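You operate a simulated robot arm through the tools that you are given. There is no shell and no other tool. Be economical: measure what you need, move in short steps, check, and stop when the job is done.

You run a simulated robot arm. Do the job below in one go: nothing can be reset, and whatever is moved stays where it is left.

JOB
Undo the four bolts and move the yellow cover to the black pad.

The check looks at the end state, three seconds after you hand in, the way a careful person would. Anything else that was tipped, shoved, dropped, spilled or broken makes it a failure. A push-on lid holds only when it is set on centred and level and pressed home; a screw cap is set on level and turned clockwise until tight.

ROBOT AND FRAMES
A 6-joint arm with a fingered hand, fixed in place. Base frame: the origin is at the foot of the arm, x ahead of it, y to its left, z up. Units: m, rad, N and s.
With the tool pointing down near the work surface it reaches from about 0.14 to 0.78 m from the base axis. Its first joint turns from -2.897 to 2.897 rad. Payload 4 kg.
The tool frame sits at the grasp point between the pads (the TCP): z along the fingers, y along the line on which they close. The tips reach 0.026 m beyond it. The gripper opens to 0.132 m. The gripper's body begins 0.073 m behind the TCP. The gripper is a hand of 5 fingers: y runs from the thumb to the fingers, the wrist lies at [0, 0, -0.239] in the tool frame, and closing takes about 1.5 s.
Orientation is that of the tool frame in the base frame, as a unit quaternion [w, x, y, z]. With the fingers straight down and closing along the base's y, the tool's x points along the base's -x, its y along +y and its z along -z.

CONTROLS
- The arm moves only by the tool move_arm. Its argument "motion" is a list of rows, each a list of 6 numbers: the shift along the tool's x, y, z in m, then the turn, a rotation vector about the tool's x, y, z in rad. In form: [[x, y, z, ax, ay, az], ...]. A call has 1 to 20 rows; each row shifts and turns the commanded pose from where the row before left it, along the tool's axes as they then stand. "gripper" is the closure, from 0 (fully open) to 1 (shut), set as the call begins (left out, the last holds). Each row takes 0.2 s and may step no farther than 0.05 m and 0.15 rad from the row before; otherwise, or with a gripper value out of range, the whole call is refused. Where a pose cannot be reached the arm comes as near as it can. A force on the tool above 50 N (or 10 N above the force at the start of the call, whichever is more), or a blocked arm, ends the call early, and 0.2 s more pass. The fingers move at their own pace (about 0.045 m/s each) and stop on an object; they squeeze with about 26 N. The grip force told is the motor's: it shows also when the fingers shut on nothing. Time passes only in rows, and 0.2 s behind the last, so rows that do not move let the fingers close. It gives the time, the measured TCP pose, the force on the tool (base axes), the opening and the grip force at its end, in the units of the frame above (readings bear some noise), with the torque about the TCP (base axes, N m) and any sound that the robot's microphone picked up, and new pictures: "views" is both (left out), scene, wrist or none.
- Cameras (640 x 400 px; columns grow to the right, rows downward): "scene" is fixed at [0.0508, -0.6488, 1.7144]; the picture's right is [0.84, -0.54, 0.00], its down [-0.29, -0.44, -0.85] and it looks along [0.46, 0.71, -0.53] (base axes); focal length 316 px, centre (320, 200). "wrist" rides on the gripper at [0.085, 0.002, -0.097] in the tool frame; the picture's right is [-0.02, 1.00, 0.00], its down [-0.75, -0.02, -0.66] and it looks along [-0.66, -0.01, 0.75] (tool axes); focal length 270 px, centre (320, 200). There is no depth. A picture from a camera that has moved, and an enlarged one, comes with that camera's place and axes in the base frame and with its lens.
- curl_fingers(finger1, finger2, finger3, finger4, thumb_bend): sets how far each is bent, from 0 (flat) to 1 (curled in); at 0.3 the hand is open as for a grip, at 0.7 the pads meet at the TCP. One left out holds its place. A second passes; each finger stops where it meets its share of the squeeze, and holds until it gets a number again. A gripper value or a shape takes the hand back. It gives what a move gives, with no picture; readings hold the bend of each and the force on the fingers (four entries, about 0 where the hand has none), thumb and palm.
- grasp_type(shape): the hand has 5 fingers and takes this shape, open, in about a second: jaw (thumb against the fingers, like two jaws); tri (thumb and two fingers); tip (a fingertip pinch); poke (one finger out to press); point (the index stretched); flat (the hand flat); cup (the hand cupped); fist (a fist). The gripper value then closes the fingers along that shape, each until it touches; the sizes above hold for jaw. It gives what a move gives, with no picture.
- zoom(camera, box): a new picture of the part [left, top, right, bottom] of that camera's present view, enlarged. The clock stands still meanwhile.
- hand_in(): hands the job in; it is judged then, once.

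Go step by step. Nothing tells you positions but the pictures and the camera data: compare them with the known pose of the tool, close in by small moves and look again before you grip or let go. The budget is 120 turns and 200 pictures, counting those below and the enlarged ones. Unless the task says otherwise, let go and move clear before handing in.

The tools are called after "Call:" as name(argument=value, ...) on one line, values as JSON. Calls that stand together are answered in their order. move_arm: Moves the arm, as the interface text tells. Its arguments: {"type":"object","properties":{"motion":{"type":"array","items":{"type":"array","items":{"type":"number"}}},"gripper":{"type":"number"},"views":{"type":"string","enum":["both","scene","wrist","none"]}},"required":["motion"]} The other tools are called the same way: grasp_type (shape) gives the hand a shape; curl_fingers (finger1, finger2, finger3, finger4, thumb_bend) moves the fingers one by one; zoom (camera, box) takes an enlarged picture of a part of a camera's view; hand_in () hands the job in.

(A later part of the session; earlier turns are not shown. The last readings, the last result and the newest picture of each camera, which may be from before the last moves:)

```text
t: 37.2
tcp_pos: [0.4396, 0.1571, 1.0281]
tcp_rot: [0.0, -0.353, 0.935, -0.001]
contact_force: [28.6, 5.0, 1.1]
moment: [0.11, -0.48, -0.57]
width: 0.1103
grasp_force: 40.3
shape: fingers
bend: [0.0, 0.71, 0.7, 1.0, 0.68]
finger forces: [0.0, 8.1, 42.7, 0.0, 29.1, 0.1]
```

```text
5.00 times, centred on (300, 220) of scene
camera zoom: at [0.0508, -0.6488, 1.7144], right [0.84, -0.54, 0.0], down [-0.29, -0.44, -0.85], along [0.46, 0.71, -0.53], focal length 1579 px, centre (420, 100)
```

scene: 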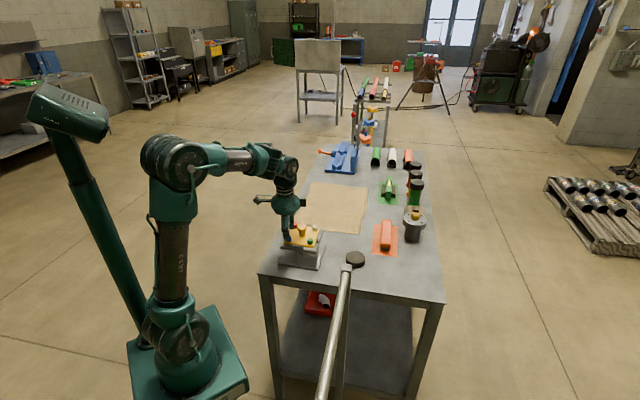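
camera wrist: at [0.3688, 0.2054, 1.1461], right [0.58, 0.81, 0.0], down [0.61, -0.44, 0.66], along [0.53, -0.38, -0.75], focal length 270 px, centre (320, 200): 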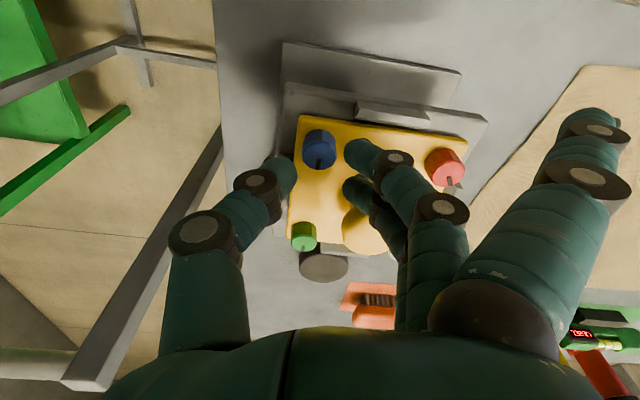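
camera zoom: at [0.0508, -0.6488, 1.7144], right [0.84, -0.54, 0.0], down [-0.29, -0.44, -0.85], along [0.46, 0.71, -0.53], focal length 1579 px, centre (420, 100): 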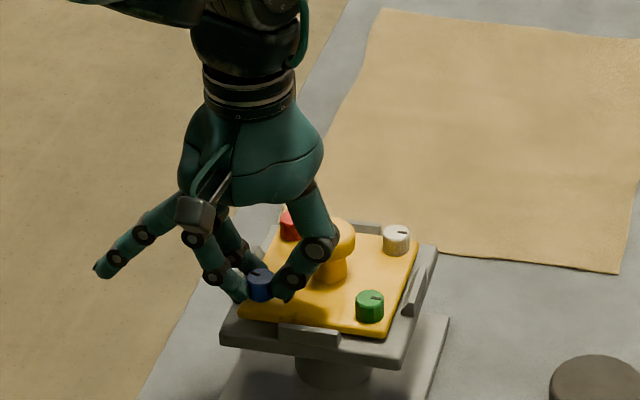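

The hand slipped near the end: the mark moved only ~10° more, so the bolt seems to have reached an end stop at about 2.6 rad and has risen slightly. I'll release, lift and look.

Call:
curl_fingers(finger2=0.6, finger3=0.6, thumb_bend=0.6)

Call:
move_arm(motion=[[0, 0, -0.02, 0, 0, 0.1], [0, 0, -0.04, 0, 0, 0.1], [0, 0, -0.04, 0, 0, 0.1], [0.02, 0, -0.02, 0, 0, 0.1], [0.02, 0, 0, 0, 0, 0.1], [0.02, 0, 0, 0, 0, 0.1], [0, 0, 0, 0, 0, 0.1], [0, 0, 0, 0, 0, 0]], views="none")

Call:
zoom(camera="wrist", box=[220, 40, 420, 200])

Call:
zoom(camera="scene", box=[280, 210, 330, 260])

```text
t: 38.2
tcp_pos: [0.4356, 0.1561, 1.027]
tcp_rot: [-0.001, -0.352, 0.936, 0.0]
contact_force: [-5.3, -2.3, 7.0]
moment: [-0.14, 0.11, 0.09]
width: 0.1158
grasp_force: 4.2
shape: fingers
bend: [0.0, 0.6, 0.6, 1.0, 0.62]
finger forces: [0.0, 0.0, 3.5, 0.0, 6.5, 0.0]
```

```text
t: 40.0
tcp_pos: [0.3809, 0.1377, 1.1487]
tcp_rot: [0.001, -0.01, 1.0, -0.001]
contact_force: [0.0, -0.2, 0.2]
moment: [0.0, 0.01, 0.0]
width: 0.1197
grasp_force: 0.1
shape: fingers
bend: [0.0, 0.6, 0.6, 1.0, 0.6]
finger forces: [0.0, 0.0, 0.0, 0.0, 0.1, 0.0]
```

```text
2.50 times, centred on (320, 120) of wrist
camera zoom: at [0.2957, 0.1381, 1.2432], right [0.0, 1.0, 0.0], down [0.75, 0.0, 0.66], along [0.66, 0.0, -0.75], focal length 676 px, centre (320, 400)
```

zoom: 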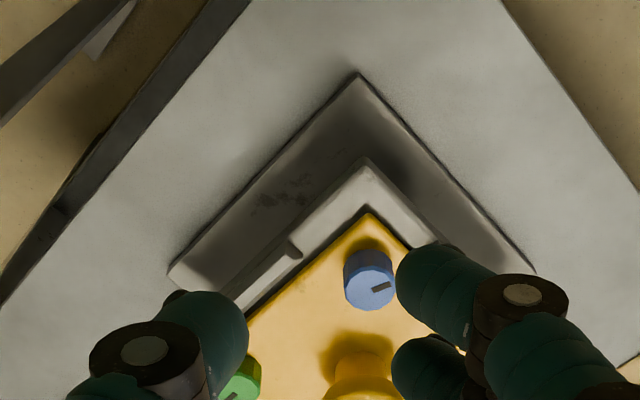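

```text
8.00 times, centred on (305, 235) of scene
camera zoom: at [0.0508, -0.6488, 1.7144], right [0.84, -0.54, 0.0], down [-0.29, -0.44, -0.85], along [0.46, 0.71, -0.53], focal length 2526 px, centre (440, -80)
```

zoom: 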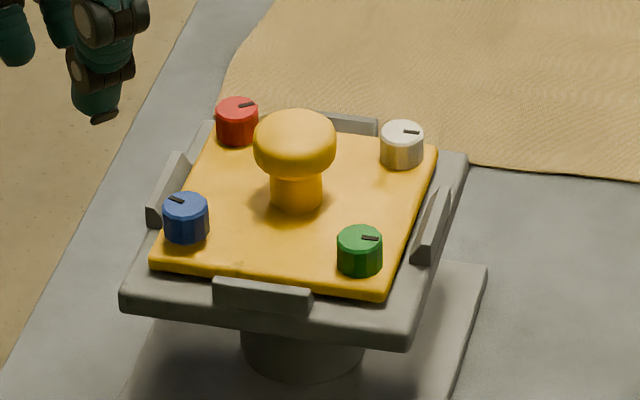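

The blue bolt now stands ~4 mm prouder and its mark has turned about 150–160°, consistent with a captive bolt at its stop. Next is the green bolt, so I'll move above it with the hand wound for a counter-clockwise sweep.

Call:
move_arm(motion=[[-0.0283, -0.0102, 0, 0, 0, 0], [-0.0283, -0.0102, 0, 0, 0, 0], [-0.0283, -0.0102, 0, 0, 0, 0], [-0.0283, -0.0102, 0, 0, 0, 0], [0, 0, 0.02, 0, 0, -0.135], [0, 0, 0.02, 0, 0, -0.135], [0, 0, 0.015, 0, 0, -0.135], [0, 0, 0, 0, 0, -0.135], [0, 0, 0, 0, 0, -0.135], [0, 0, 0, 0, 0, -0.135], [0, 0, 0, 0, 0, -0.135], [0, 0, 0, 0, 0, 0]], views="wrist")

Call:
zoom(camera="scene", box=[240, 140, 380, 280])

```text
t: 42.6
tcp_pos: [0.4952, 0.0995, 1.0937]
tcp_rot: [-0.001, -0.465, 0.885, -0.001]
contact_force: [0.1, -0.6, -1.0]
moment: [0.01, -0.02, 0.0]
width: 0.1201
grasp_force: 0.0
shape: fingers
bend: [0.0, 0.6, 0.6, 1.0, 0.6]
finger forces: [0.0, 0.0, 0.0, 0.0, 0.0, 0.0]
camera wrist: at [0.445, 0.0313, 1.1891], right [-0.81, 0.58, 0.0], down [0.44, 0.61, 0.66], along [0.38, 0.53, -0.75], focal length 270 px, centre (320, 200)
```

wrist: 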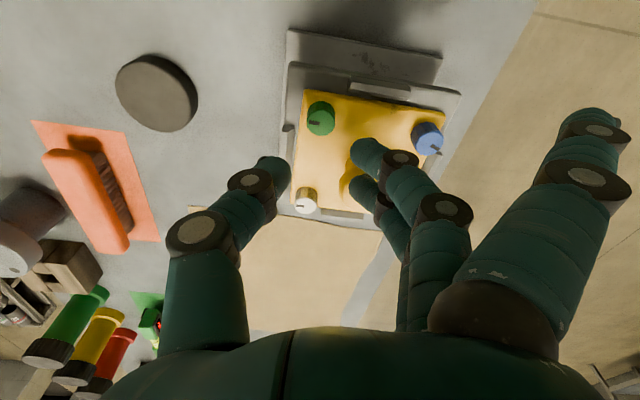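

```text
2.86 times, centred on (310, 210) of scene
camera zoom: at [0.0508, -0.6488, 1.7144], right [0.84, -0.54, 0.0], down [-0.29, -0.44, -0.85], along [0.46, 0.71, -0.53], focal length 902 px, centre (349, 171)
```

zoom: 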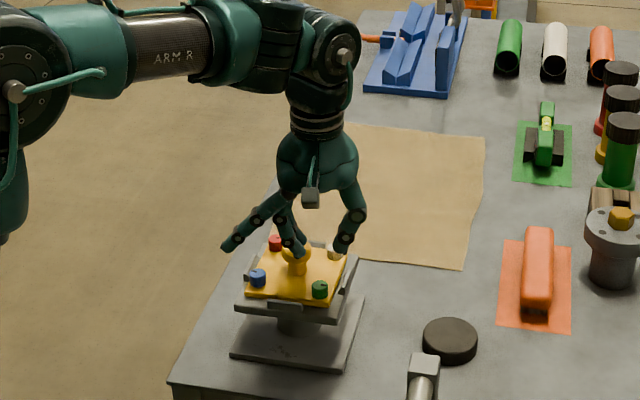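

Green is exactly under the tool. Descend, grip, and turn 1.3 rad counter-clockwise.

Call:
move_arm(motion=[[0, 0, 0.02, 0, 0, 0], [0, 0, 0.02, 0, 0, 0], [0, 0, 0.015, 0, 0, 0], [0, 0, 0.0105, 0, 0, 0], [0, 0, 0, 0, 0, 0]], views="none")

Call:
curl_fingers(finger2=0.9, finger3=0.9, thumb_bend=0.9)

Call:
move_arm(motion=[[0, 0, 0, 0, 0, -0.13], [0, 0, 0, 0, 0, -0.13], [0, 0, 0, 0, 0, -0.13], [0, 0, 0, 0, 0, -0.13], [0, 0, 0, 0, 0, -0.13], [0, 0, 0, 0, 0, -0.13], [0, 0, 0, 0, 0, -0.13], [0, 0, 0, 0, 0, -0.13], [0, 0, 0, 0, 0, -0.13], [0, 0, 0, 0, 0, -0.13], [0, 0, 0, 0, 0, 0]], views="none")

Call:
zoom(camera="wrist", box=[220, 80, 420, 240])

Call:
zoom(camera="scene", box=[260, 180, 340, 260])

```text
t: 43.8
tcp_pos: [0.4949, 0.0998, 1.0274]
tcp_rot: [0.0, -0.464, 0.886, 0.0]
contact_force: [-0.7, 0.3, 2.4]
moment: [0.03, 0.08, 0.0]
width: 0.1197
grasp_force: 1.3
shape: fingers
bend: [0.0, 0.6, 0.6, 1.0, 0.6]
finger forces: [0.0, 0.9, 1.1, 0.1, 0.0, 0.0]
```

```text
t: 44.8
tcp_pos: [0.4953, 0.0991, 1.0274]
tcp_rot: [-0.001, -0.464, 0.886, 0.001]
contact_force: [6.4, -1.3, -5.2]
moment: [0.04, 0.03, 0.03]
width: 0.1105
grasp_force: 18.4
shape: fingers
bend: [0.0, 0.7, 0.7, 1.0, 0.67]
finger forces: [0.0, 8.7, 7.3, 0.1, 22.0, 0.1]
```

```text
t: 46.4
tcp_pos: [0.4873, 0.1305, 1.0337]
tcp_rot: [0.003, 0.758, -0.653, -0.009]
contact_force: [7.5, -32.4, 0.0]
moment: [-0.15, 0.03, -0.31]
width: 0.0933
grasp_force: 24.8
shape: fingers
bend: [0.0, 0.72, 0.7, 1.0, 0.77]
finger forces: [0.0, 0.1, 10.8, 0.0, 38.0, 0.0]
out of reach, approached as far as the arm can: row 6, 7
stopped in row 7: the force on the tool passed its limit at 159 N (the readings are from after the stop); the commanded pose is now the measured one
```

```text
2.50 times, centred on (320, 160) of wrist
camera zoom: at [0.5005, 0.0459, 1.1288], right [-0.99, -0.13, 0.02], down [-0.09, 0.74, 0.66], along [-0.1, 0.66, -0.75], focal length 676 px, centre (320, 300)
```

zoom: 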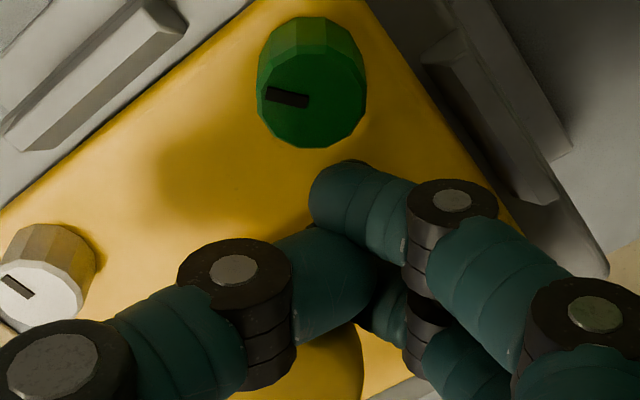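

```text
5.00 times, centred on (300, 220) of scene
camera zoom: at [0.0508, -0.6488, 1.7144], right [0.84, -0.54, 0.0], down [-0.29, -0.44, -0.85], along [0.46, 0.71, -0.53], focal length 1579 px, centre (420, 100)
```

zoom: 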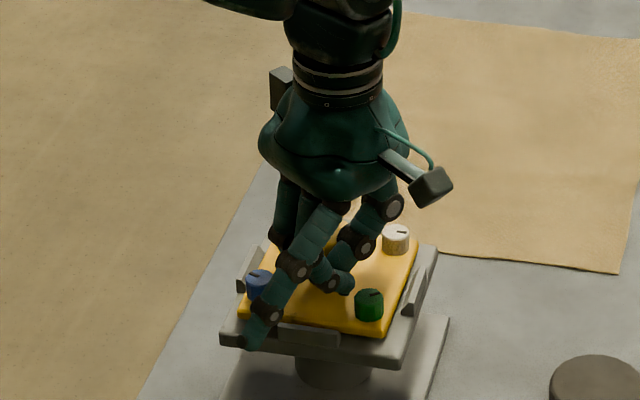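

The wrist hit its joint limit near ψ≈-1.65 and the arm swerved, slipping off the green bolt toward the knob. I'll open gently, ease off the knob, lift straight up and check for damage.

Call:
move_arm(motion=[[0.006, 0, 0, 0, 0, 0], [0, 0, -0.02, 0, 0, 0], [0, 0, -0.03, 0, 0, 0], [0, 0, -0.03, 0, 0, 0.1], [0, 0, -0.03, 0, 0, 0.15], [0, 0, 0, 0, 0, 0.15], [0.03, 0, 0, 0, 0, 0.15], [0.03, 0, 0, 0, 0, 0.15], [0.03, 0, 0, 0, 0, 0.15], [0.03, 0, 0, 0, 0, 0]], views="wrist")

Call:
zoom(camera="scene", box=[280, 210, 330, 260])

```text
t: 48.6
tcp_pos: [0.4393, 0.0231, 1.1442]
tcp_rot: [-0.006, -0.425, 0.905, 0.008]
contact_force: [0.8, -0.3, -0.1]
moment: [0.0, 0.02, -0.01]
width: 0.0926
grasp_force: 0.1
shape: fingers
bend: [0.0, 0.72, 0.71, 1.0, 0.77]
finger forces: [0.0, 0.1, 0.0, 0.0, 0.0, 0.1]
camera wrist: at [0.3845, -0.0419, 1.241], right [-0.76, 0.65, 0.02], down [0.5, 0.56, 0.65], along [0.42, 0.5, -0.76], focal length 270 px, centre (320, 200)
```

wrist: 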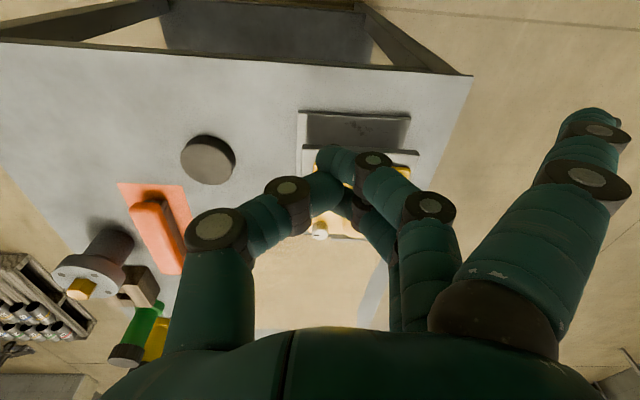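

```text
8.00 times, centred on (305, 235) of scene
camera zoom: at [0.0508, -0.6488, 1.7144], right [0.84, -0.54, 0.0], down [-0.29, -0.44, -0.85], along [0.46, 0.71, -0.53], focal length 2526 px, centre (440, -80)
```

zoom: 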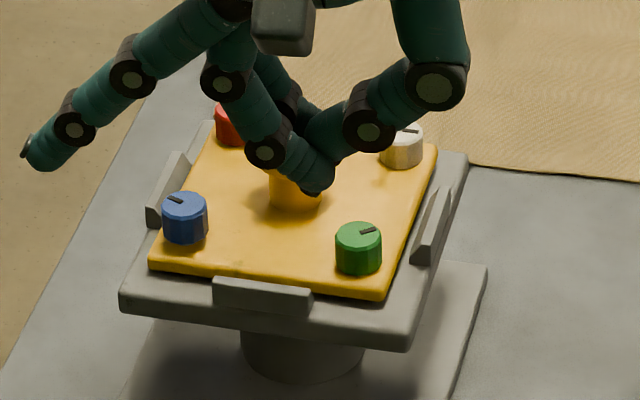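

Nothing looks displaced. The green bolt turned ~35° before slipping, and the wrist's lower limit is near ψ≈-1.65. For green I'll use the mirrored approach from the positive wrist side (ψ 2.29→0.97) with both outer fingers curled, rotating up high first.

Call:
curl_fingers(finger1=1, finger4=1, finger2=0.6, finger3=0.6, thumb_bend=0.6)

Call:
move_arm(motion=[[0, 0, 0, 0.0196, -0.004, 0], [0, 0, 0, 0, 0, 0.15], [0, 0, 0, 0, 0, 0.15], [0, 0, 0, 0, 0, 0.15], [0, 0, 0, 0, 0, 0.15], [0, 0, 0, 0, 0, 0.15], [0, 0, 0, 0, 0, 0.15], [0, 0, 0, 0, 0, 0.15], [0, 0, 0, 0, 0, 0.15], [0, 0, 0, 0, 0, 0.15], [0, 0, 0, 0, 0, 0.15], [0, 0, 0, 0, 0, 0.15], [0, 0, 0, 0, 0, 0.15], [0, 0, 0, 0, 0, 0.15], [0, 0, 0, 0, 0, 0.15]], views="none")

Call:
move_arm(motion=[[0, 0, 0, 0, 0, 0.15], [0, 0, 0, 0, 0, 0.15], [0, 0, 0, 0, 0, 0.15], [0, 0, 0, 0, 0, 0.15], [0, 0, 0, 0, 0, 0.15], [0, 0, 0, 0, 0, 0.15], [0, 0, 0, 0, 0, 0.15], [0, 0, 0, 0, 0, 0]], views="scene")

```text
t: 49.6
tcp_pos: [0.4381, 0.0218, 1.1467]
tcp_rot: [-0.006, -0.425, 0.905, 0.007]
contact_force: [-0.8, 0.2, -0.3]
moment: [-0.01, -0.04, 0.02]
width: 0.0476
grasp_force: 0.0
shape: fingers
bend: [1.0, 0.6, 0.6, 1.0, 0.6]
finger forces: [0.0, 0.1, 0.0, 0.0, 0.1, 0.0]
```

```text
t: 52.8
tcp_pos: [0.437, 0.0207, 1.1438]
tcp_rot: [0.001, 0.575, 0.818, 0.001]
contact_force: [-0.7, 0.4, -0.2]
moment: [-0.02, 0.02, 0.0]
width: 0.0476
grasp_force: 0.1
shape: fingers
bend: [1.0, 0.6, 0.6, 1.0, 0.6]
finger forces: [0.0, 0.1, 0.1, 0.0, 0.0, 0.0]
```

```text
t: 54.6
tcp_pos: [0.4372, 0.0204, 1.145]
tcp_rot: [0.0, 0.907, 0.422, 0.001]
contact_force: [-0.3, -0.5, -0.3]
moment: [-0.01, 0.02, 0.0]
width: 0.0475
grasp_force: 0.1
shape: fingers
bend: [1.0, 0.6, 0.6, 1.0, 0.6]
finger forces: [0.1, 0.0, 0.0, 0.0, 0.0, 0.0]
```

scene: 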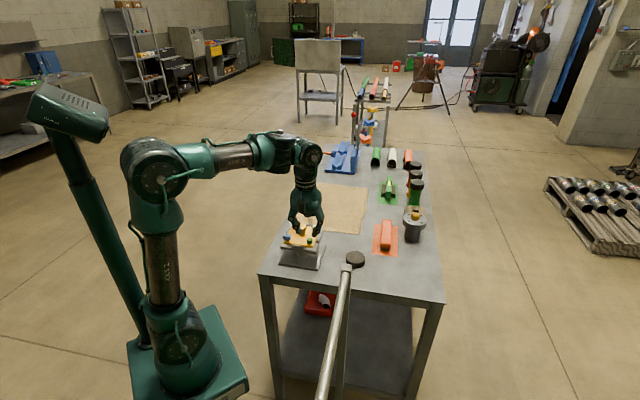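

ψ=2.27 is reachable. I'll move over green at a safe height, then look.

Call:
move_arm(motion=[[0.025, -0.0017, 0, 0, 0, 0], [0.025, -0.0017, 0, 0, 0, 0], [0.025, -0.0017, 0, 0, 0, 0], [0.0226, -0.0016, 0, 0, 0, 0], [0, 0, 0.03, 0, 0, 0], [0, 0, 0.03, 0, 0, 0], [0, 0, 0, 0, 0, 0]], views="wrist")

Call:
zoom(camera="scene", box=[260, 180, 340, 260])

```text
t: 56.2
tcp_pos: [0.4953, 0.1008, 1.085]
tcp_rot: [0.001, 0.907, 0.421, 0.0]
contact_force: [-0.7, -0.7, -0.3]
moment: [-0.01, -0.03, 0.04]
width: 0.0475
grasp_force: 0.1
shape: fingers
bend: [1.0, 0.6, 0.6, 1.0, 0.6]
finger forces: [0.1, 0.0, 0.0, 0.0, 0.0, 0.0]
camera wrist: at [0.55, 0.1646, 1.1796], right [0.75, -0.66, 0.0], down [-0.5, -0.57, 0.66], along [-0.43, -0.5, -0.75], focal length 270 px, centre (320, 200)
```

wrist: 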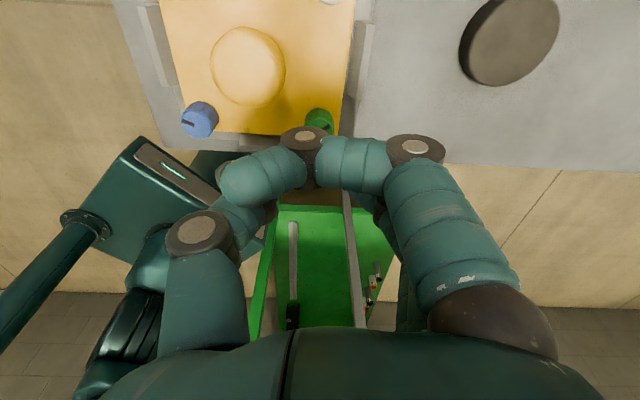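

```text
5.00 times, centred on (300, 220) of scene
camera zoom: at [0.0508, -0.6488, 1.7144], right [0.84, -0.54, 0.0], down [-0.29, -0.44, -0.85], along [0.46, 0.71, -0.53], focal length 1579 px, centre (420, 100)
```

zoom: 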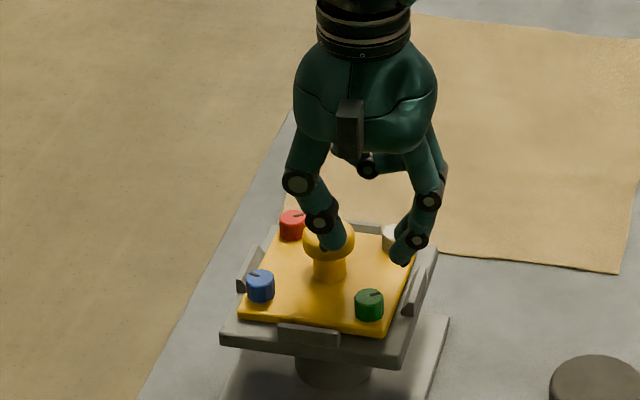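

Green is centred. I'll narrow slightly, descend, grip and turn, this time staying clear of the limit.

Call:
curl_fingers(finger2=0.62, finger3=0.62, thumb_bend=0.63)

Call:
move_arm(motion=[[-0.001, 0, 0.02, 0, 0, 0], [0, 0, 0.015, 0, 0, 0], [0, 0, 0.012, 0, 0, 0], [0, 0, 0.0095, 0, 0, 0], [0, 0, 0, 0, 0, 0]], views="none")

Call:
zoom(camera="scene", box=[280, 210, 330, 260])

```text
t: 57.2
tcp_pos: [0.4956, 0.1006, 1.0829]
tcp_rot: [0.001, 0.907, 0.422, 0.0]
contact_force: [0.3, -0.2, 0.1]
moment: [0.01, 0.02, 0.0]
width: 0.0469
grasp_force: 0.0
shape: fingers
bend: [1.0, 0.62, 0.62, 1.0, 0.63]
finger forces: [0.0, 0.0, 0.0, 0.0, 0.0, 0.0]
```

```text
t: 58.4
tcp_pos: [0.4958, 0.1001, 1.0284]
tcp_rot: [0.001, 0.906, 0.422, 0.001]
contact_force: [-1.7, 1.3, 4.4]
moment: [0.07, 0.12, 0.02]
width: 0.0465
grasp_force: 2.1
shape: fingers
bend: [1.0, 0.62, 0.62, 1.0, 0.63]
finger forces: [0.0, 0.0, 0.1, 0.0, 4.6, 0.1]
```

```text
8.00 times, centred on (305, 235) of scene
camera zoom: at [0.0508, -0.6488, 1.7144], right [0.84, -0.54, 0.0], down [-0.29, -0.44, -0.85], along [0.46, 0.71, -0.53], focal length 2526 px, centre (440, -80)
```

zoom: 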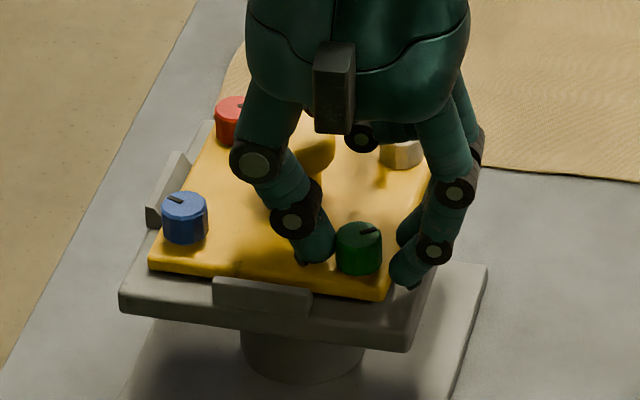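

The hand straddles green well. Close and turn 1.3 rad.

Call:
curl_fingers(finger2=0.9, finger3=0.9, thumb_bend=0.9)

Call:
move_arm(motion=[[0, 0, 0, 0, 0, -0.13], [0, 0, 0, 0, 0, -0.13], [0, 0, 0, 0, 0, -0.13], [0, 0, 0, 0, 0, -0.13], [0, 0, 0, 0, 0, -0.13], [0, 0, 0, 0, 0, -0.13], [0, 0, 0, 0, 0, -0.13], [0, 0, 0, 0, 0, -0.13], [0, 0, 0, 0, 0, -0.13], [0, 0, 0, 0, 0, -0.13], [0, 0, 0, 0, 0, 0]], views="none")

Call:
zoom(camera="scene", box=[280, 210, 330, 260])

```text
t: 59.4
tcp_pos: [0.4945, 0.0999, 1.0275]
tcp_rot: [0.001, 0.907, 0.422, -0.001]
contact_force: [-7.0, 6.4, -8.9]
moment: [0.05, 0.0, 0.01]
width: 0.0445
grasp_force: 18.2
shape: fingers
bend: [1.0, 0.71, 0.71, 1.0, 0.67]
finger forces: [0.0, 7.3, 6.4, 0.1, 23.0, 0.0]
```

```text
t: 61.8
tcp_pos: [0.4941, 0.0992, 1.029]
tcp_rot: [0.001, 0.465, 0.885, 0.0]
contact_force: [2.1, 5.2, -0.4]
moment: [0.19, -0.19, 0.03]
width: 0.0439
grasp_force: 19.9
shape: fingers
bend: [1.0, 0.71, 0.71, 1.0, 0.67]
finger forces: [0.0, 11.9, 11.0, 0.1, 17.2, 0.1]
```

```text
8.00 times, centred on (305, 235) of scene
camera zoom: at [0.0508, -0.6488, 1.7144], right [0.84, -0.54, 0.0], down [-0.29, -0.44, -0.85], along [0.46, 0.71, -0.53], focal length 2526 px, centre (440, -80)
```

zoom: 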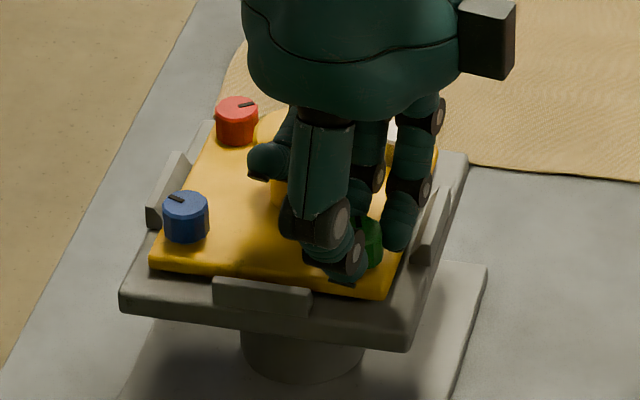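

Turned smoothly. Regrasp and turn another ~1.1 rad, expecting the stop.

Call:
curl_fingers(finger2=0.62, finger3=0.62, thumb_bend=0.62)

Call:
move_arm(motion=[[0, 0, -0.001, 0, 0, 0.13], [0, 0, 0, 0, 0, 0.13], [0, 0, 0, 0, 0, 0.13], [0, 0, 0, 0, 0, 0.13], [0, 0, 0, 0, 0, 0.13], [0, 0, 0, 0, 0, 0.13], [0, 0, 0, 0, 0, 0.13], [0, 0, 0, 0, 0, 0.13], [0, 0, 0, 0, 0, 0.13], [0, 0, 0, 0, 0, 0.13], [0, 0, 0, 0, 0, 0]], views="none")

Call:
zoom(camera="scene", box=[280, 210, 330, 260])

Call:
curl_fingers(finger2=0.9, finger3=0.9, thumb_bend=0.9)

Call:
move_arm(motion=[[0, 0, 0, 0, 0, -0.13], [0, 0, 0, 0, 0, -0.13], [0, 0, 0, 0, 0, -0.13], [0, 0, 0, 0, 0, -0.13], [0, 0, 0, 0, 0, -0.13], [0, 0, 0, 0, 0, -0.13]], views="none")

Call:
move_arm(motion=[[0, 0, 0, 0, 0, -0.13], [0, 0, 0, 0, 0, -0.13], [0, 0, 0, 0, 0, 0]], views="none")

Call:
zoom(camera="scene", box=[280, 210, 330, 260])

```text
t: 62.8
tcp_pos: [0.4949, 0.0995, 1.0281]
tcp_rot: [0.001, 0.466, 0.885, 0.0]
contact_force: [-0.3, 0.6, 0.8]
moment: [0.01, -0.03, 0.01]
width: 0.0466
grasp_force: 0.3
shape: fingers
bend: [1.0, 0.62, 0.62, 1.0, 0.62]
finger forces: [0.0, 0.0, 0.3, 0.0, 0.1, 0.0]
```

```text
t: 65.2
tcp_pos: [0.4959, 0.1, 1.0291]
tcp_rot: [0.001, 0.907, 0.42, 0.001]
contact_force: [-0.3, -0.5, -0.1]
moment: [-0.02, -0.01, 0.02]
width: 0.0467
grasp_force: 0.0
shape: fingers
bend: [1.0, 0.62, 0.62, 1.0, 0.62]
finger forces: [0.0, 0.0, 0.0, 0.0, 0.1, 0.0]
```

```text
8.00 times, centred on (305, 235) of scene
camera zoom: at [0.0508, -0.6488, 1.7144], right [0.84, -0.54, 0.0], down [-0.29, -0.44, -0.85], along [0.46, 0.71, -0.53], focal length 2526 px, centre (440, -80)
```

zoom: 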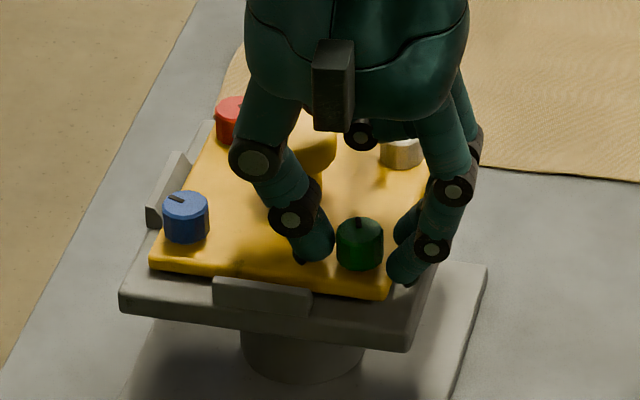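

```text
t: 66.2
tcp_pos: [0.4959, 0.0997, 1.0279]
tcp_rot: [0.001, 0.906, 0.422, -0.001]
contact_force: [-6.2, 5.5, -7.0]
moment: [0.03, 0.02, 0.0]
width: 0.0448
grasp_force: 19.3
shape: fingers
bend: [1.0, 0.7, 0.71, 1.0, 0.67]
finger forces: [0.1, 8.5, 6.2, 0.0, 22.9, 0.0]
```

```text
t: 67.6
tcp_pos: [0.4943, 0.0995, 1.0297]
tcp_rot: [0.001, 0.677, 0.736, 0.001]
contact_force: [-2.5, 1.6, 0.9]
moment: [0.06, -0.04, -0.06]
width: 0.0443
grasp_force: 20.4
shape: fingers
bend: [1.0, 0.7, 0.71, 1.0, 0.67]
finger forces: [0.0, 11.4, 8.6, 0.0, 21.4, 0.1]
```

```text
t: 68.4
tcp_pos: [0.4945, 0.0985, 1.0279]
tcp_rot: [0.001, 0.577, 0.816, 0.001]
contact_force: [-3.1, 5.6, 0.0]
moment: [0.13, -0.06, -0.24]
width: 0.044
grasp_force: 23.3
shape: fingers
bend: [1.0, 0.71, 0.71, 1.0, 0.67]
finger forces: [0.1, 9.8, 15.8, 0.0, 21.1, 0.0]
```

```text
8.00 times, centred on (305, 235) of scene
camera zoom: at [0.0508, -0.6488, 1.7144], right [0.84, -0.54, 0.0], down [-0.29, -0.44, -0.85], along [0.46, 0.71, -0.53], focal length 2526 px, centre (440, -80)
```

zoom: 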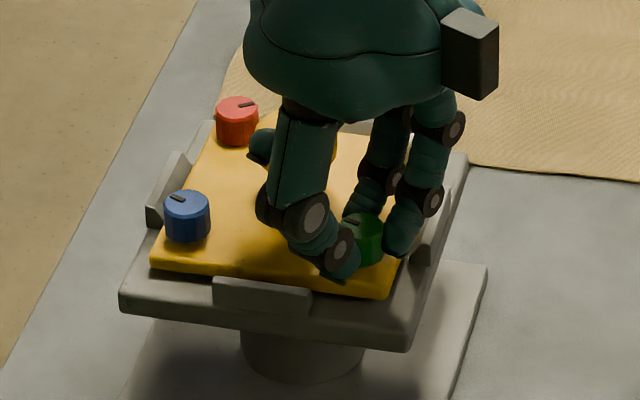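

The resisting torque is rising and the green mark now points like blue's, near the stop. A little more turn to make sure.

Call:
move_arm(motion=[[0, 0, 0, 0, 0, -0.1], [0, 0, 0, 0, 0, -0.1], [0, 0, 0, 0, 0, 0]], views="none")

Call:
curl_fingers(finger2=0.6, finger3=0.6, thumb_bend=0.6)

Call:
move_arm(motion=[[0, 0, -0.02, 0, 0, 0], [0, 0, -0.03, 0, 0, 0], [0, 0, -0.03, 0, 0, 0], [0, 0, -0.03, 0, 0, 0], [0, 0, 0, 0, 0, 0]], views="none")

Call:
zoom(camera="scene", box=[280, 210, 330, 260])

```text
t: 69.2
tcp_pos: [0.4944, 0.0983, 1.0291]
tcp_rot: [0.001, 0.493, 0.87, 0.0]
contact_force: [0.7, -6.8, -0.6]
moment: [-0.08, -0.05, -0.23]
width: 0.0436
grasp_force: 23.9
shape: fingers
bend: [1.0, 0.71, 0.71, 1.0, 0.68]
finger forces: [0.0, 8.5, 18.5, 0.1, 19.6, 0.0]
```

```text
t: 70.2
tcp_pos: [0.4939, 0.0991, 1.0289]
tcp_rot: [0.001, 0.492, 0.871, 0.0]
contact_force: [-0.2, 1.4, 0.1]
moment: [0.01, -0.01, -0.02]
width: 0.0478
grasp_force: 0.7
shape: fingers
bend: [1.0, 0.6, 0.6, 1.0, 0.6]
finger forces: [0.1, 0.0, 1.5, 0.0, 0.0, 0.0]
```

```text
t: 71.4
tcp_pos: [0.4948, 0.0988, 1.1394]
tcp_rot: [0.0, 0.493, 0.87, 0.0]
contact_force: [0.7, -0.3, 0.0]
moment: [0.03, 0.01, 0.04]
width: 0.0473
grasp_force: 0.1
shape: fingers
bend: [1.0, 0.6, 0.6, 1.0, 0.6]
finger forces: [0.0, 0.1, 0.0, 0.0, 0.0, 0.0]
```

```text
8.00 times, centred on (305, 235) of scene
camera zoom: at [0.0508, -0.6488, 1.7144], right [0.84, -0.54, 0.0], down [-0.29, -0.44, -0.85], along [0.46, 0.71, -0.53], focal length 2526 px, centre (440, -80)
```

zoom: 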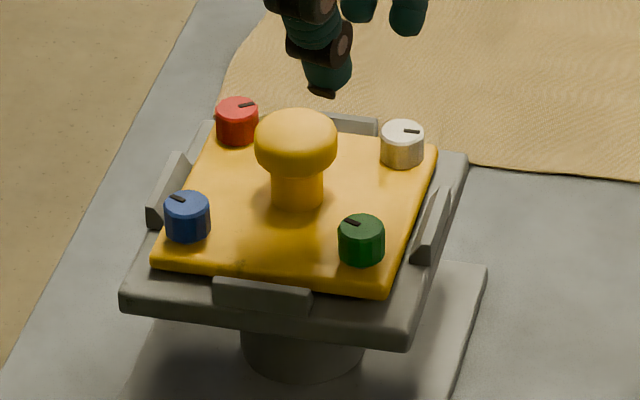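

Green is visibly raised with its mark parallel to blue's, so both are at their stops. Now the white bolt at (0.552, 0.156).

Call:
move_arm(motion=[[0, 0, 0, 0, 0, -0.12], [0, 0, 0, 0, 0, -0.12], [0, 0, 0, 0, 0, -0.12], [-0.0037, 0.0269, 0, 0, 0, 0], [-0.0037, 0.0269, 0, 0, 0, 0], [-0.0037, 0.0269, 0, 0, 0, 0], [0, 0, 0.03, 0, 0, 0], [0, 0, 0.02, 0, 0, 0], [0, 0, 0, 0, 0, 0]], views="none")

Call:
curl_fingers(finger2=0.62, finger3=0.62, thumb_bend=0.63)

Call:
zoom(camera="scene", box=[270, 190, 340, 260])

Call:
zoom(camera="wrist", box=[0, 0, 640, 400])

```text
t: 73.4
tcp_pos: [0.5527, 0.1564, 1.0876]
tcp_rot: [0.001, 0.329, 0.944, -0.001]
contact_force: [0.0, -0.2, 0.5]
moment: [-0.01, -0.01, 0.01]
width: 0.0477
grasp_force: 0.0
shape: fingers
bend: [1.0, 0.6, 0.6, 1.0, 0.6]
finger forces: [0.0, 0.0, 0.0, 0.0, 0.0, 0.0]
```

```text
t: 74.4
tcp_pos: [0.5533, 0.1572, 1.0896]
tcp_rot: [0.001, 0.329, 0.944, -0.001]
contact_force: [0.5, -0.1, 0.0]
moment: [-0.03, -0.01, 0.01]
width: 0.0466
grasp_force: 0.1
shape: fingers
bend: [1.0, 0.62, 0.62, 1.0, 0.63]
finger forces: [0.0, 0.1, 0.0, 0.0, 0.0, 0.1]
```

```text
5.71 times, centred on (305, 225) of scene
camera zoom: at [0.0508, -0.6488, 1.7144], right [0.84, -0.54, 0.0], down [-0.29, -0.44, -0.85], along [0.46, 0.71, -0.53], focal length 1805 px, centre (406, 57)
```

zoom: 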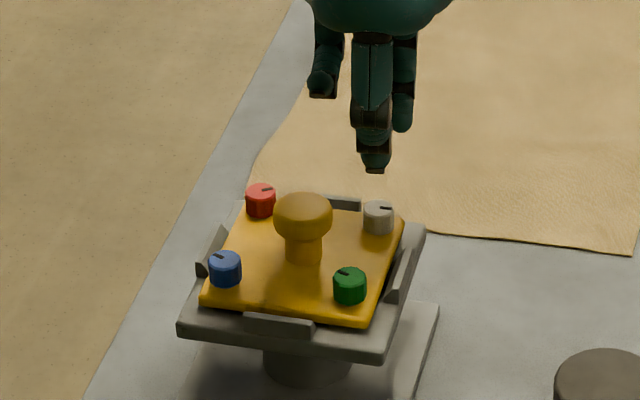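

```text
1.00 times, centred on (320, 200) of wrist (not enlarged: the box is as wide or as high as the picture)
camera zoom: at [0.4871, 0.2102, 1.1839], right [0.64, 0.77, 0.0], down [0.58, -0.48, 0.66], along [0.51, -0.42, -0.75], focal length 270 px, centre (320, 200)
```

zoom: 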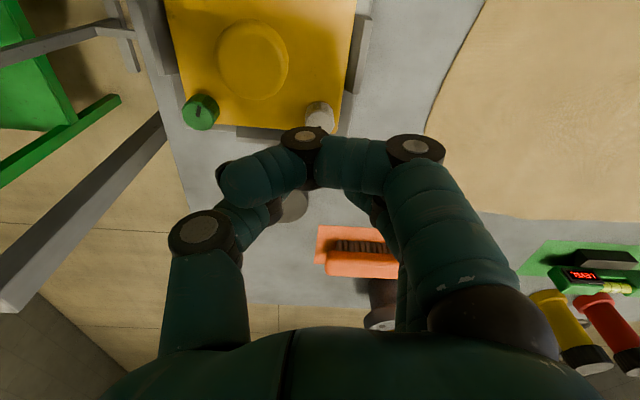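

White is on target. Descend, grip, turn, regrasp, with a mid-check.

Call:
move_arm(motion=[[0, 0, 0.02, 0, 0, 0], [0, 0, 0.02, 0, 0, 0], [0, 0, 0.012, 0, 0, 0], [0, 0, 0.0085, 0, 0, 0], [0, 0, 0, 0, 0, 0]], views="none")

Call:
curl_fingers(finger2=0.9, finger3=0.9, thumb_bend=0.9)

Call:
move_arm(motion=[[0, 0, 0, 0, 0, -0.13], [0, 0, 0, 0, 0, -0.13], [0, 0, 0, 0, 0, -0.13], [0, 0, 0, 0, 0, -0.13], [0, 0, 0, 0, 0, -0.13], [0, 0, 0, 0, 0, -0.13], [0, 0, 0, 0, 0, -0.13], [0, 0, 0, 0, 0, -0.13], [0, 0, 0, 0, 0, -0.13], [0, 0, 0, 0, 0, -0.13], [0, 0, 0, 0, 0, 0]], views="none")

Call:
zoom(camera="scene", box=[280, 210, 330, 260])

```text
t: 75.6
tcp_pos: [0.5524, 0.1563, 1.027]
tcp_rot: [0.0, 0.329, 0.944, 0.001]
contact_force: [-1.4, -0.4, 3.0]
moment: [-0.04, 0.07, -0.01]
width: 0.0466
grasp_force: 1.5
shape: fingers
bend: [1.0, 0.62, 0.62, 1.0, 0.63]
finger forces: [0.1, 0.2, 0.0, 0.0, 2.6, 0.0]
```

```text
t: 76.6
tcp_pos: [0.5534, 0.1562, 1.0274]
tcp_rot: [0.0, 0.329, 0.945, -0.001]
contact_force: [-5.2, -7.2, -7.2]
moment: [-0.03, -0.02, 0.03]
width: 0.0444
grasp_force: 18.2
shape: fingers
bend: [1.0, 0.7, 0.71, 1.0, 0.67]
finger forces: [0.0, 7.8, 6.2, 0.0, 22.6, 0.0]
```

```text
t: 79.0
tcp_pos: [0.5551, 0.1557, 1.0287]
tcp_rot: [0.002, -0.311, 0.951, -0.001]
contact_force: [5.3, 6.6, 0.1]
moment: [0.24, -0.01, -0.02]
width: 0.0437
grasp_force: 21.4
shape: fingers
bend: [1.0, 0.7, 0.71, 1.0, 0.68]
finger forces: [0.0, 10.1, 13.9, 0.1, 19.1, 0.1]
```

```text
8.00 times, centred on (305, 235) of scene
camera zoom: at [0.0508, -0.6488, 1.7144], right [0.84, -0.54, 0.0], down [-0.29, -0.44, -0.85], along [0.46, 0.71, -0.53], focal length 2526 px, centre (440, -80)
```

zoom: 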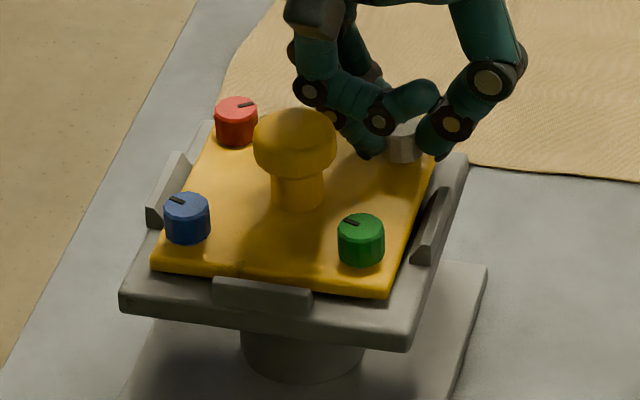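

Good. Regrasp and turn again.

Call:
curl_fingers(finger2=0.62, finger3=0.62, thumb_bend=0.62)

Call:
move_arm(motion=[[0, 0, -0.001, 0, 0, 0.13], [0, 0, 0, 0, 0, 0.13], [0, 0, 0, 0, 0, 0.13], [0, 0, 0, 0, 0, 0.13], [0, 0, 0, 0, 0, 0.13], [0, 0, 0, 0, 0, 0.13], [0, 0, 0, 0, 0, 0.13], [0, 0, 0, 0, 0, 0.13], [0, 0, 0, 0, 0, 0.13], [0, 0, 0, 0, 0, 0.13], [0, 0, 0, 0, 0, 0]], views="none")

Call:
curl_fingers(finger2=0.9, finger3=0.9, thumb_bend=0.9)

Call:
move_arm(motion=[[0, 0, 0, 0, 0, -0.13], [0, 0, 0, 0, 0, -0.13], [0, 0, 0, 0, 0, -0.13], [0, 0, 0, 0, 0, -0.13], [0, 0, 0, 0, 0, -0.13], [0, 0, 0, 0, 0, -0.13], [0, 0, 0, 0, 0, -0.13], [0, 0, 0, 0, 0, -0.13], [0, 0, 0, 0, 0, -0.13], [0, 0, 0, 0, 0, -0.13], [0, 0, 0, 0, 0, 0]], views="none")

Call:
curl_fingers(finger2=0.62, finger3=0.62, thumb_bend=0.62)

Call:
zoom(camera="scene", box=[280, 210, 330, 260])

```text
t: 80.0
tcp_pos: [0.5535, 0.1552, 1.029]
tcp_rot: [0.0, -0.309, 0.951, -0.001]
contact_force: [-0.2, 0.6, 0.2]
moment: [0.0, 0.0, 0.01]
width: 0.0465
grasp_force: 0.0
shape: fingers
bend: [1.0, 0.62, 0.62, 1.0, 0.62]
finger forces: [0.1, 0.0, 0.0, 0.0, 0.0, 0.1]
```

```text
t: 82.4
tcp_pos: [0.5538, 0.156, 1.0301]
tcp_rot: [0.001, 0.329, 0.944, 0.0]
contact_force: [-0.7, -0.5, 0.4]
moment: [-0.01, -0.04, -0.03]
width: 0.0468
grasp_force: 0.0
shape: fingers
bend: [1.0, 0.62, 0.62, 1.0, 0.62]
finger forces: [0.0, 0.0, 0.0, 0.1, 0.1, 0.0]
```

```text
t: 83.4
tcp_pos: [0.5532, 0.1563, 1.0293]
tcp_rot: [0.001, 0.33, 0.944, -0.001]
contact_force: [-2.9, -8.0, -5.8]
moment: [-0.03, -0.04, 0.03]
width: 0.0443
grasp_force: 18.5
shape: fingers
bend: [1.0, 0.69, 0.72, 1.0, 0.67]
finger forces: [0.0, 8.6, 6.6, 0.0, 22.7, 0.1]
```

```text
t: 85.8
tcp_pos: [0.5552, 0.1557, 1.0291]
tcp_rot: [0.002, -0.312, 0.95, -0.001]
contact_force: [17.9, 20.1, 3.0]
moment: [0.54, -0.29, -0.08]
width: 0.0437
grasp_force: 29.7
shape: fingers
bend: [1.0, 0.7, 0.73, 1.0, 0.68]
finger forces: [0.1, 11.1, 29.3, 0.0, 18.6, 0.0]
```

```text
t: 86.8
tcp_pos: [0.5538, 0.155, 1.0295]
tcp_rot: [0.0, -0.31, 0.951, 0.0]
contact_force: [0.6, 0.2, 0.4]
moment: [-0.01, 0.02, 0.04]
width: 0.0468
grasp_force: 0.0
shape: fingers
bend: [1.0, 0.62, 0.62, 1.0, 0.62]
finger forces: [0.0, 0.1, 0.0, 0.0, 0.1, 0.1]
```

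```text
8.00 times, centred on (305, 235) of scene
camera zoom: at [0.0508, -0.6488, 1.7144], right [0.84, -0.54, 0.0], down [-0.29, -0.44, -0.85], along [0.46, 0.71, -0.53], focal length 2526 px, centre (440, -80)
```

zoom: 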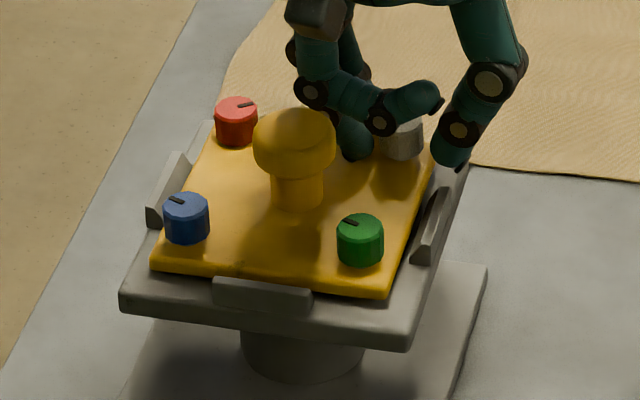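

I'll lift and read the white bolt's mark.

Call:
move_arm(motion=[[0, 0, -0.02, 0, 0, 0], [0, 0, -0.03, 0, 0, 0], [0, 0, -0.03, 0, 0, 0], [0, 0, -0.03, 0, 0, 0], [0, 0, 0, 0, 0, 0]], views="none")

Call:
zoom(camera="scene", box=[280, 210, 330, 260])

```text
t: 88.0
tcp_pos: [0.5522, 0.1557, 1.1406]
tcp_rot: [0.001, -0.31, 0.951, 0.0]
contact_force: [0.0, 0.4, 0.7]
moment: [0.06, -0.04, 0.02]
width: 0.0467
grasp_force: 0.0
shape: fingers
bend: [1.0, 0.62, 0.62, 1.0, 0.62]
finger forces: [0.0, 0.0, 0.0, 0.1, 0.0, 0.0]
```

```text
8.00 times, centred on (305, 235) of scene
camera zoom: at [0.0508, -0.6488, 1.7144], right [0.84, -0.54, 0.0], down [-0.29, -0.44, -0.85], along [0.46, 0.71, -0.53], focal length 2526 px, centre (440, -80)
```

zoom: 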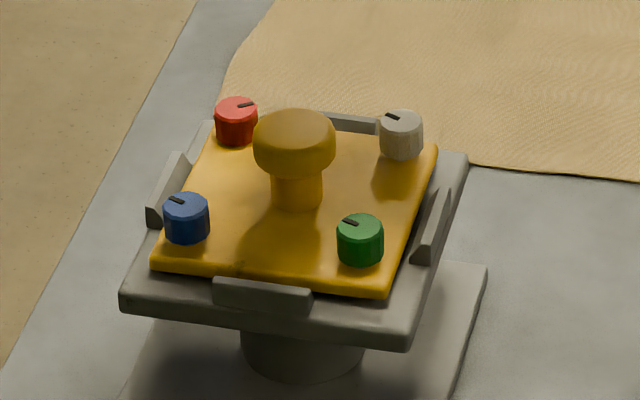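

White is at the same stop and raised. Now red at (0.495, 0.213): I'll rotate high up to ψ≈2.17 and move over.

Call:
move_arm(motion=[[0, 0, 0, 0, 0, 0.147], [0, 0, 0, 0, 0, 0.147], [0, 0, 0, 0, 0, 0.147], [0, 0, 0, 0, 0, 0.147], [0, 0, 0, 0, 0, 0.147], [0, 0, 0, 0, 0, 0.147], [0, 0, 0, 0, 0, 0.147], [0, 0, 0, 0, 0, 0.147], [0, 0, 0, 0, 0, 0.147], [0, 0, 0, 0, 0, 0.147], [0, 0, 0, 0, 0, 0.147], [0, 0, 0, 0, 0, 0.147], [0, 0, 0, 0, 0, 0.147], [0, 0, 0, 0, 0, 0.147], [0, 0, 0, 0, 0, 0.147], [0, 0, 0, 0, 0, 0.147], [0, 0, 0, 0, 0, 0.147], [0, 0, 0, 0, 0, 0.147], [0, 0, 0, 0, 0, 0.147]], views="none")

Call:
move_arm(motion=[[0.005, -0.0264, 0, 0, 0, 0], [0.005, -0.0264, 0, 0, 0, 0], [0.005, -0.0264, 0, 0, 0, 0], [0, 0, 0.03, 0, 0, 0], [0, 0, 0.02, 0, 0, 0], [0, 0, 0, 0, 0, 0]], views="none")

Call:
zoom(camera="wrist", box=[0, 0, 640, 400])

Call:
zoom(camera="scene", box=[270, 190, 340, 260])

```text
t: 92.0
tcp_pos: [0.5527, 0.1552, 1.1399]
tcp_rot: [0.0, 0.883, 0.47, 0.001]
contact_force: [-0.2, -0.9, 0.2]
moment: [0.03, 0.01, -0.03]
width: 0.0467
grasp_force: 0.0
shape: fingers
bend: [1.0, 0.62, 0.62, 1.0, 0.62]
finger forces: [0.1, 0.1, 0.0, 0.1, 0.1, 0.0]
```

```text
t: 93.4
tcp_pos: [0.4952, 0.2128, 1.0879]
tcp_rot: [0.0, 0.883, 0.47, 0.0]
contact_force: [0.4, 0.1, 0.0]
moment: [0.0, 0.03, 0.0]
width: 0.047
grasp_force: 0.0
shape: fingers
bend: [1.0, 0.62, 0.62, 1.0, 0.62]
finger forces: [0.1, 0.0, 0.1, 0.0, 0.0, 0.1]
```

```text
1.00 times, centred on (320, 200) of wrist (not enlarged: the box is as wide or as high as the picture)
camera zoom: at [0.543, 0.2814, 1.1838], right [0.82, -0.57, 0.0], down [-0.43, -0.62, 0.66], along [-0.38, -0.54, -0.75], focal length 270 px, centre (320, 200)
```

zoom: 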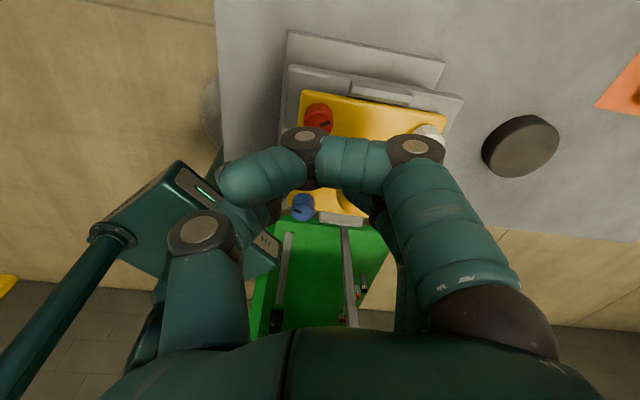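

```text
5.71 times, centred on (305, 225) of scene
camera zoom: at [0.0508, -0.6488, 1.7144], right [0.84, -0.54, 0.0], down [-0.29, -0.44, -0.85], along [0.46, 0.71, -0.53], focal length 1805 px, centre (406, 57)
```

zoom: 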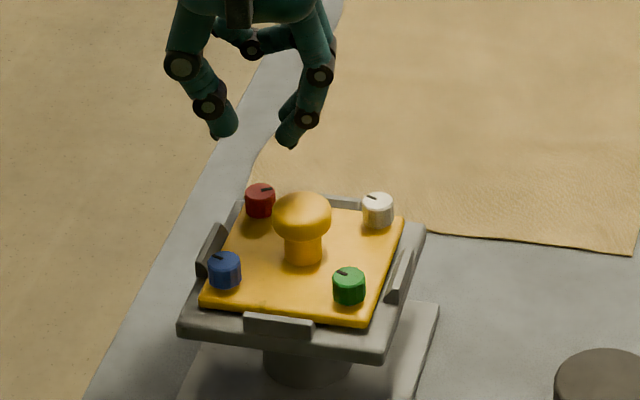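

Red is centred. Descend, grip and do two turn cycles.

Call:
move_arm(motion=[[0, 0, 0.02, 0, 0, 0], [0, 0, 0.02, 0, 0, 0], [0, 0, 0.012, 0, 0, 0], [0, 0, 0.0075, 0, 0, 0], [0, 0, 0, 0, 0, 0]], views="none")

Call:
curl_fingers(finger2=0.9, finger3=0.9, thumb_bend=0.9)

Call:
move_arm(motion=[[0, 0, 0, 0, 0, -0.13], [0, 0, 0, 0, 0, -0.13], [0, 0, 0, 0, 0, -0.13], [0, 0, 0, 0, 0, -0.13], [0, 0, 0, 0, 0, -0.13], [0, 0, 0, 0, 0, -0.13], [0, 0, 0, 0, 0, -0.13], [0, 0, 0, 0, 0, -0.13], [0, 0, 0, 0, 0, -0.13], [0, 0, 0, 0, 0, -0.13], [0, 0, 0, 0, 0, 0]], views="none")

Call:
zoom(camera="scene", box=[280, 210, 330, 260])

```text
t: 94.6
tcp_pos: [0.4955, 0.2127, 1.0285]
tcp_rot: [0.0, 0.882, 0.47, 0.0]
contact_force: [-0.3, -0.4, 0.1]
moment: [-0.02, -0.01, 0.01]
width: 0.0469
grasp_force: 0.0
shape: fingers
bend: [1.0, 0.62, 0.62, 1.0, 0.62]
finger forces: [0.0, 0.1, 0.0, 0.0, 0.1, 0.1]
```

```text
t: 95.6
tcp_pos: [0.4948, 0.2117, 1.0298]
tcp_rot: [0.001, 0.882, 0.471, 0.0]
contact_force: [-8.9, 2.1, -7.2]
moment: [0.0, 0.05, 0.03]
width: 0.0443
grasp_force: 18.8
shape: fingers
bend: [1.0, 0.71, 0.71, 1.0, 0.67]
finger forces: [0.0, 8.0, 6.8, 0.0, 23.0, 0.1]
```

```text
t: 98.0
tcp_pos: [0.4972, 0.2112, 1.0303]
tcp_rot: [0.001, 0.418, 0.909, 0.001]
contact_force: [0.1, 1.4, -0.8]
moment: [0.1, -0.08, -0.03]
width: 0.044
grasp_force: 21.0
shape: fingers
bend: [1.0, 0.71, 0.72, 1.0, 0.67]
finger forces: [0.0, 11.9, 10.4, 0.0, 20.4, 0.1]
```

```text
8.00 times, centred on (305, 235) of scene
camera zoom: at [0.0508, -0.6488, 1.7144], right [0.84, -0.54, 0.0], down [-0.29, -0.44, -0.85], along [0.46, 0.71, -0.53], focal length 2526 px, centre (440, -80)
```

zoom: 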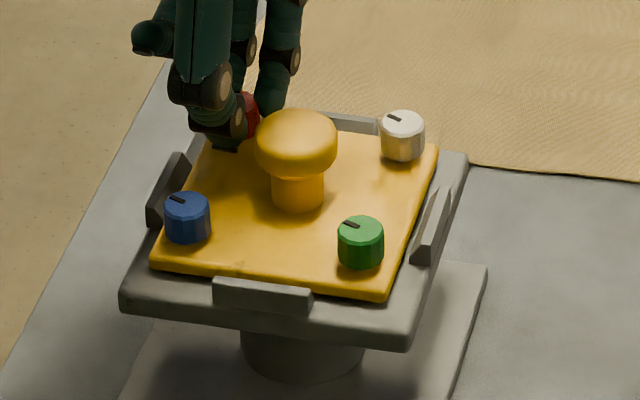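

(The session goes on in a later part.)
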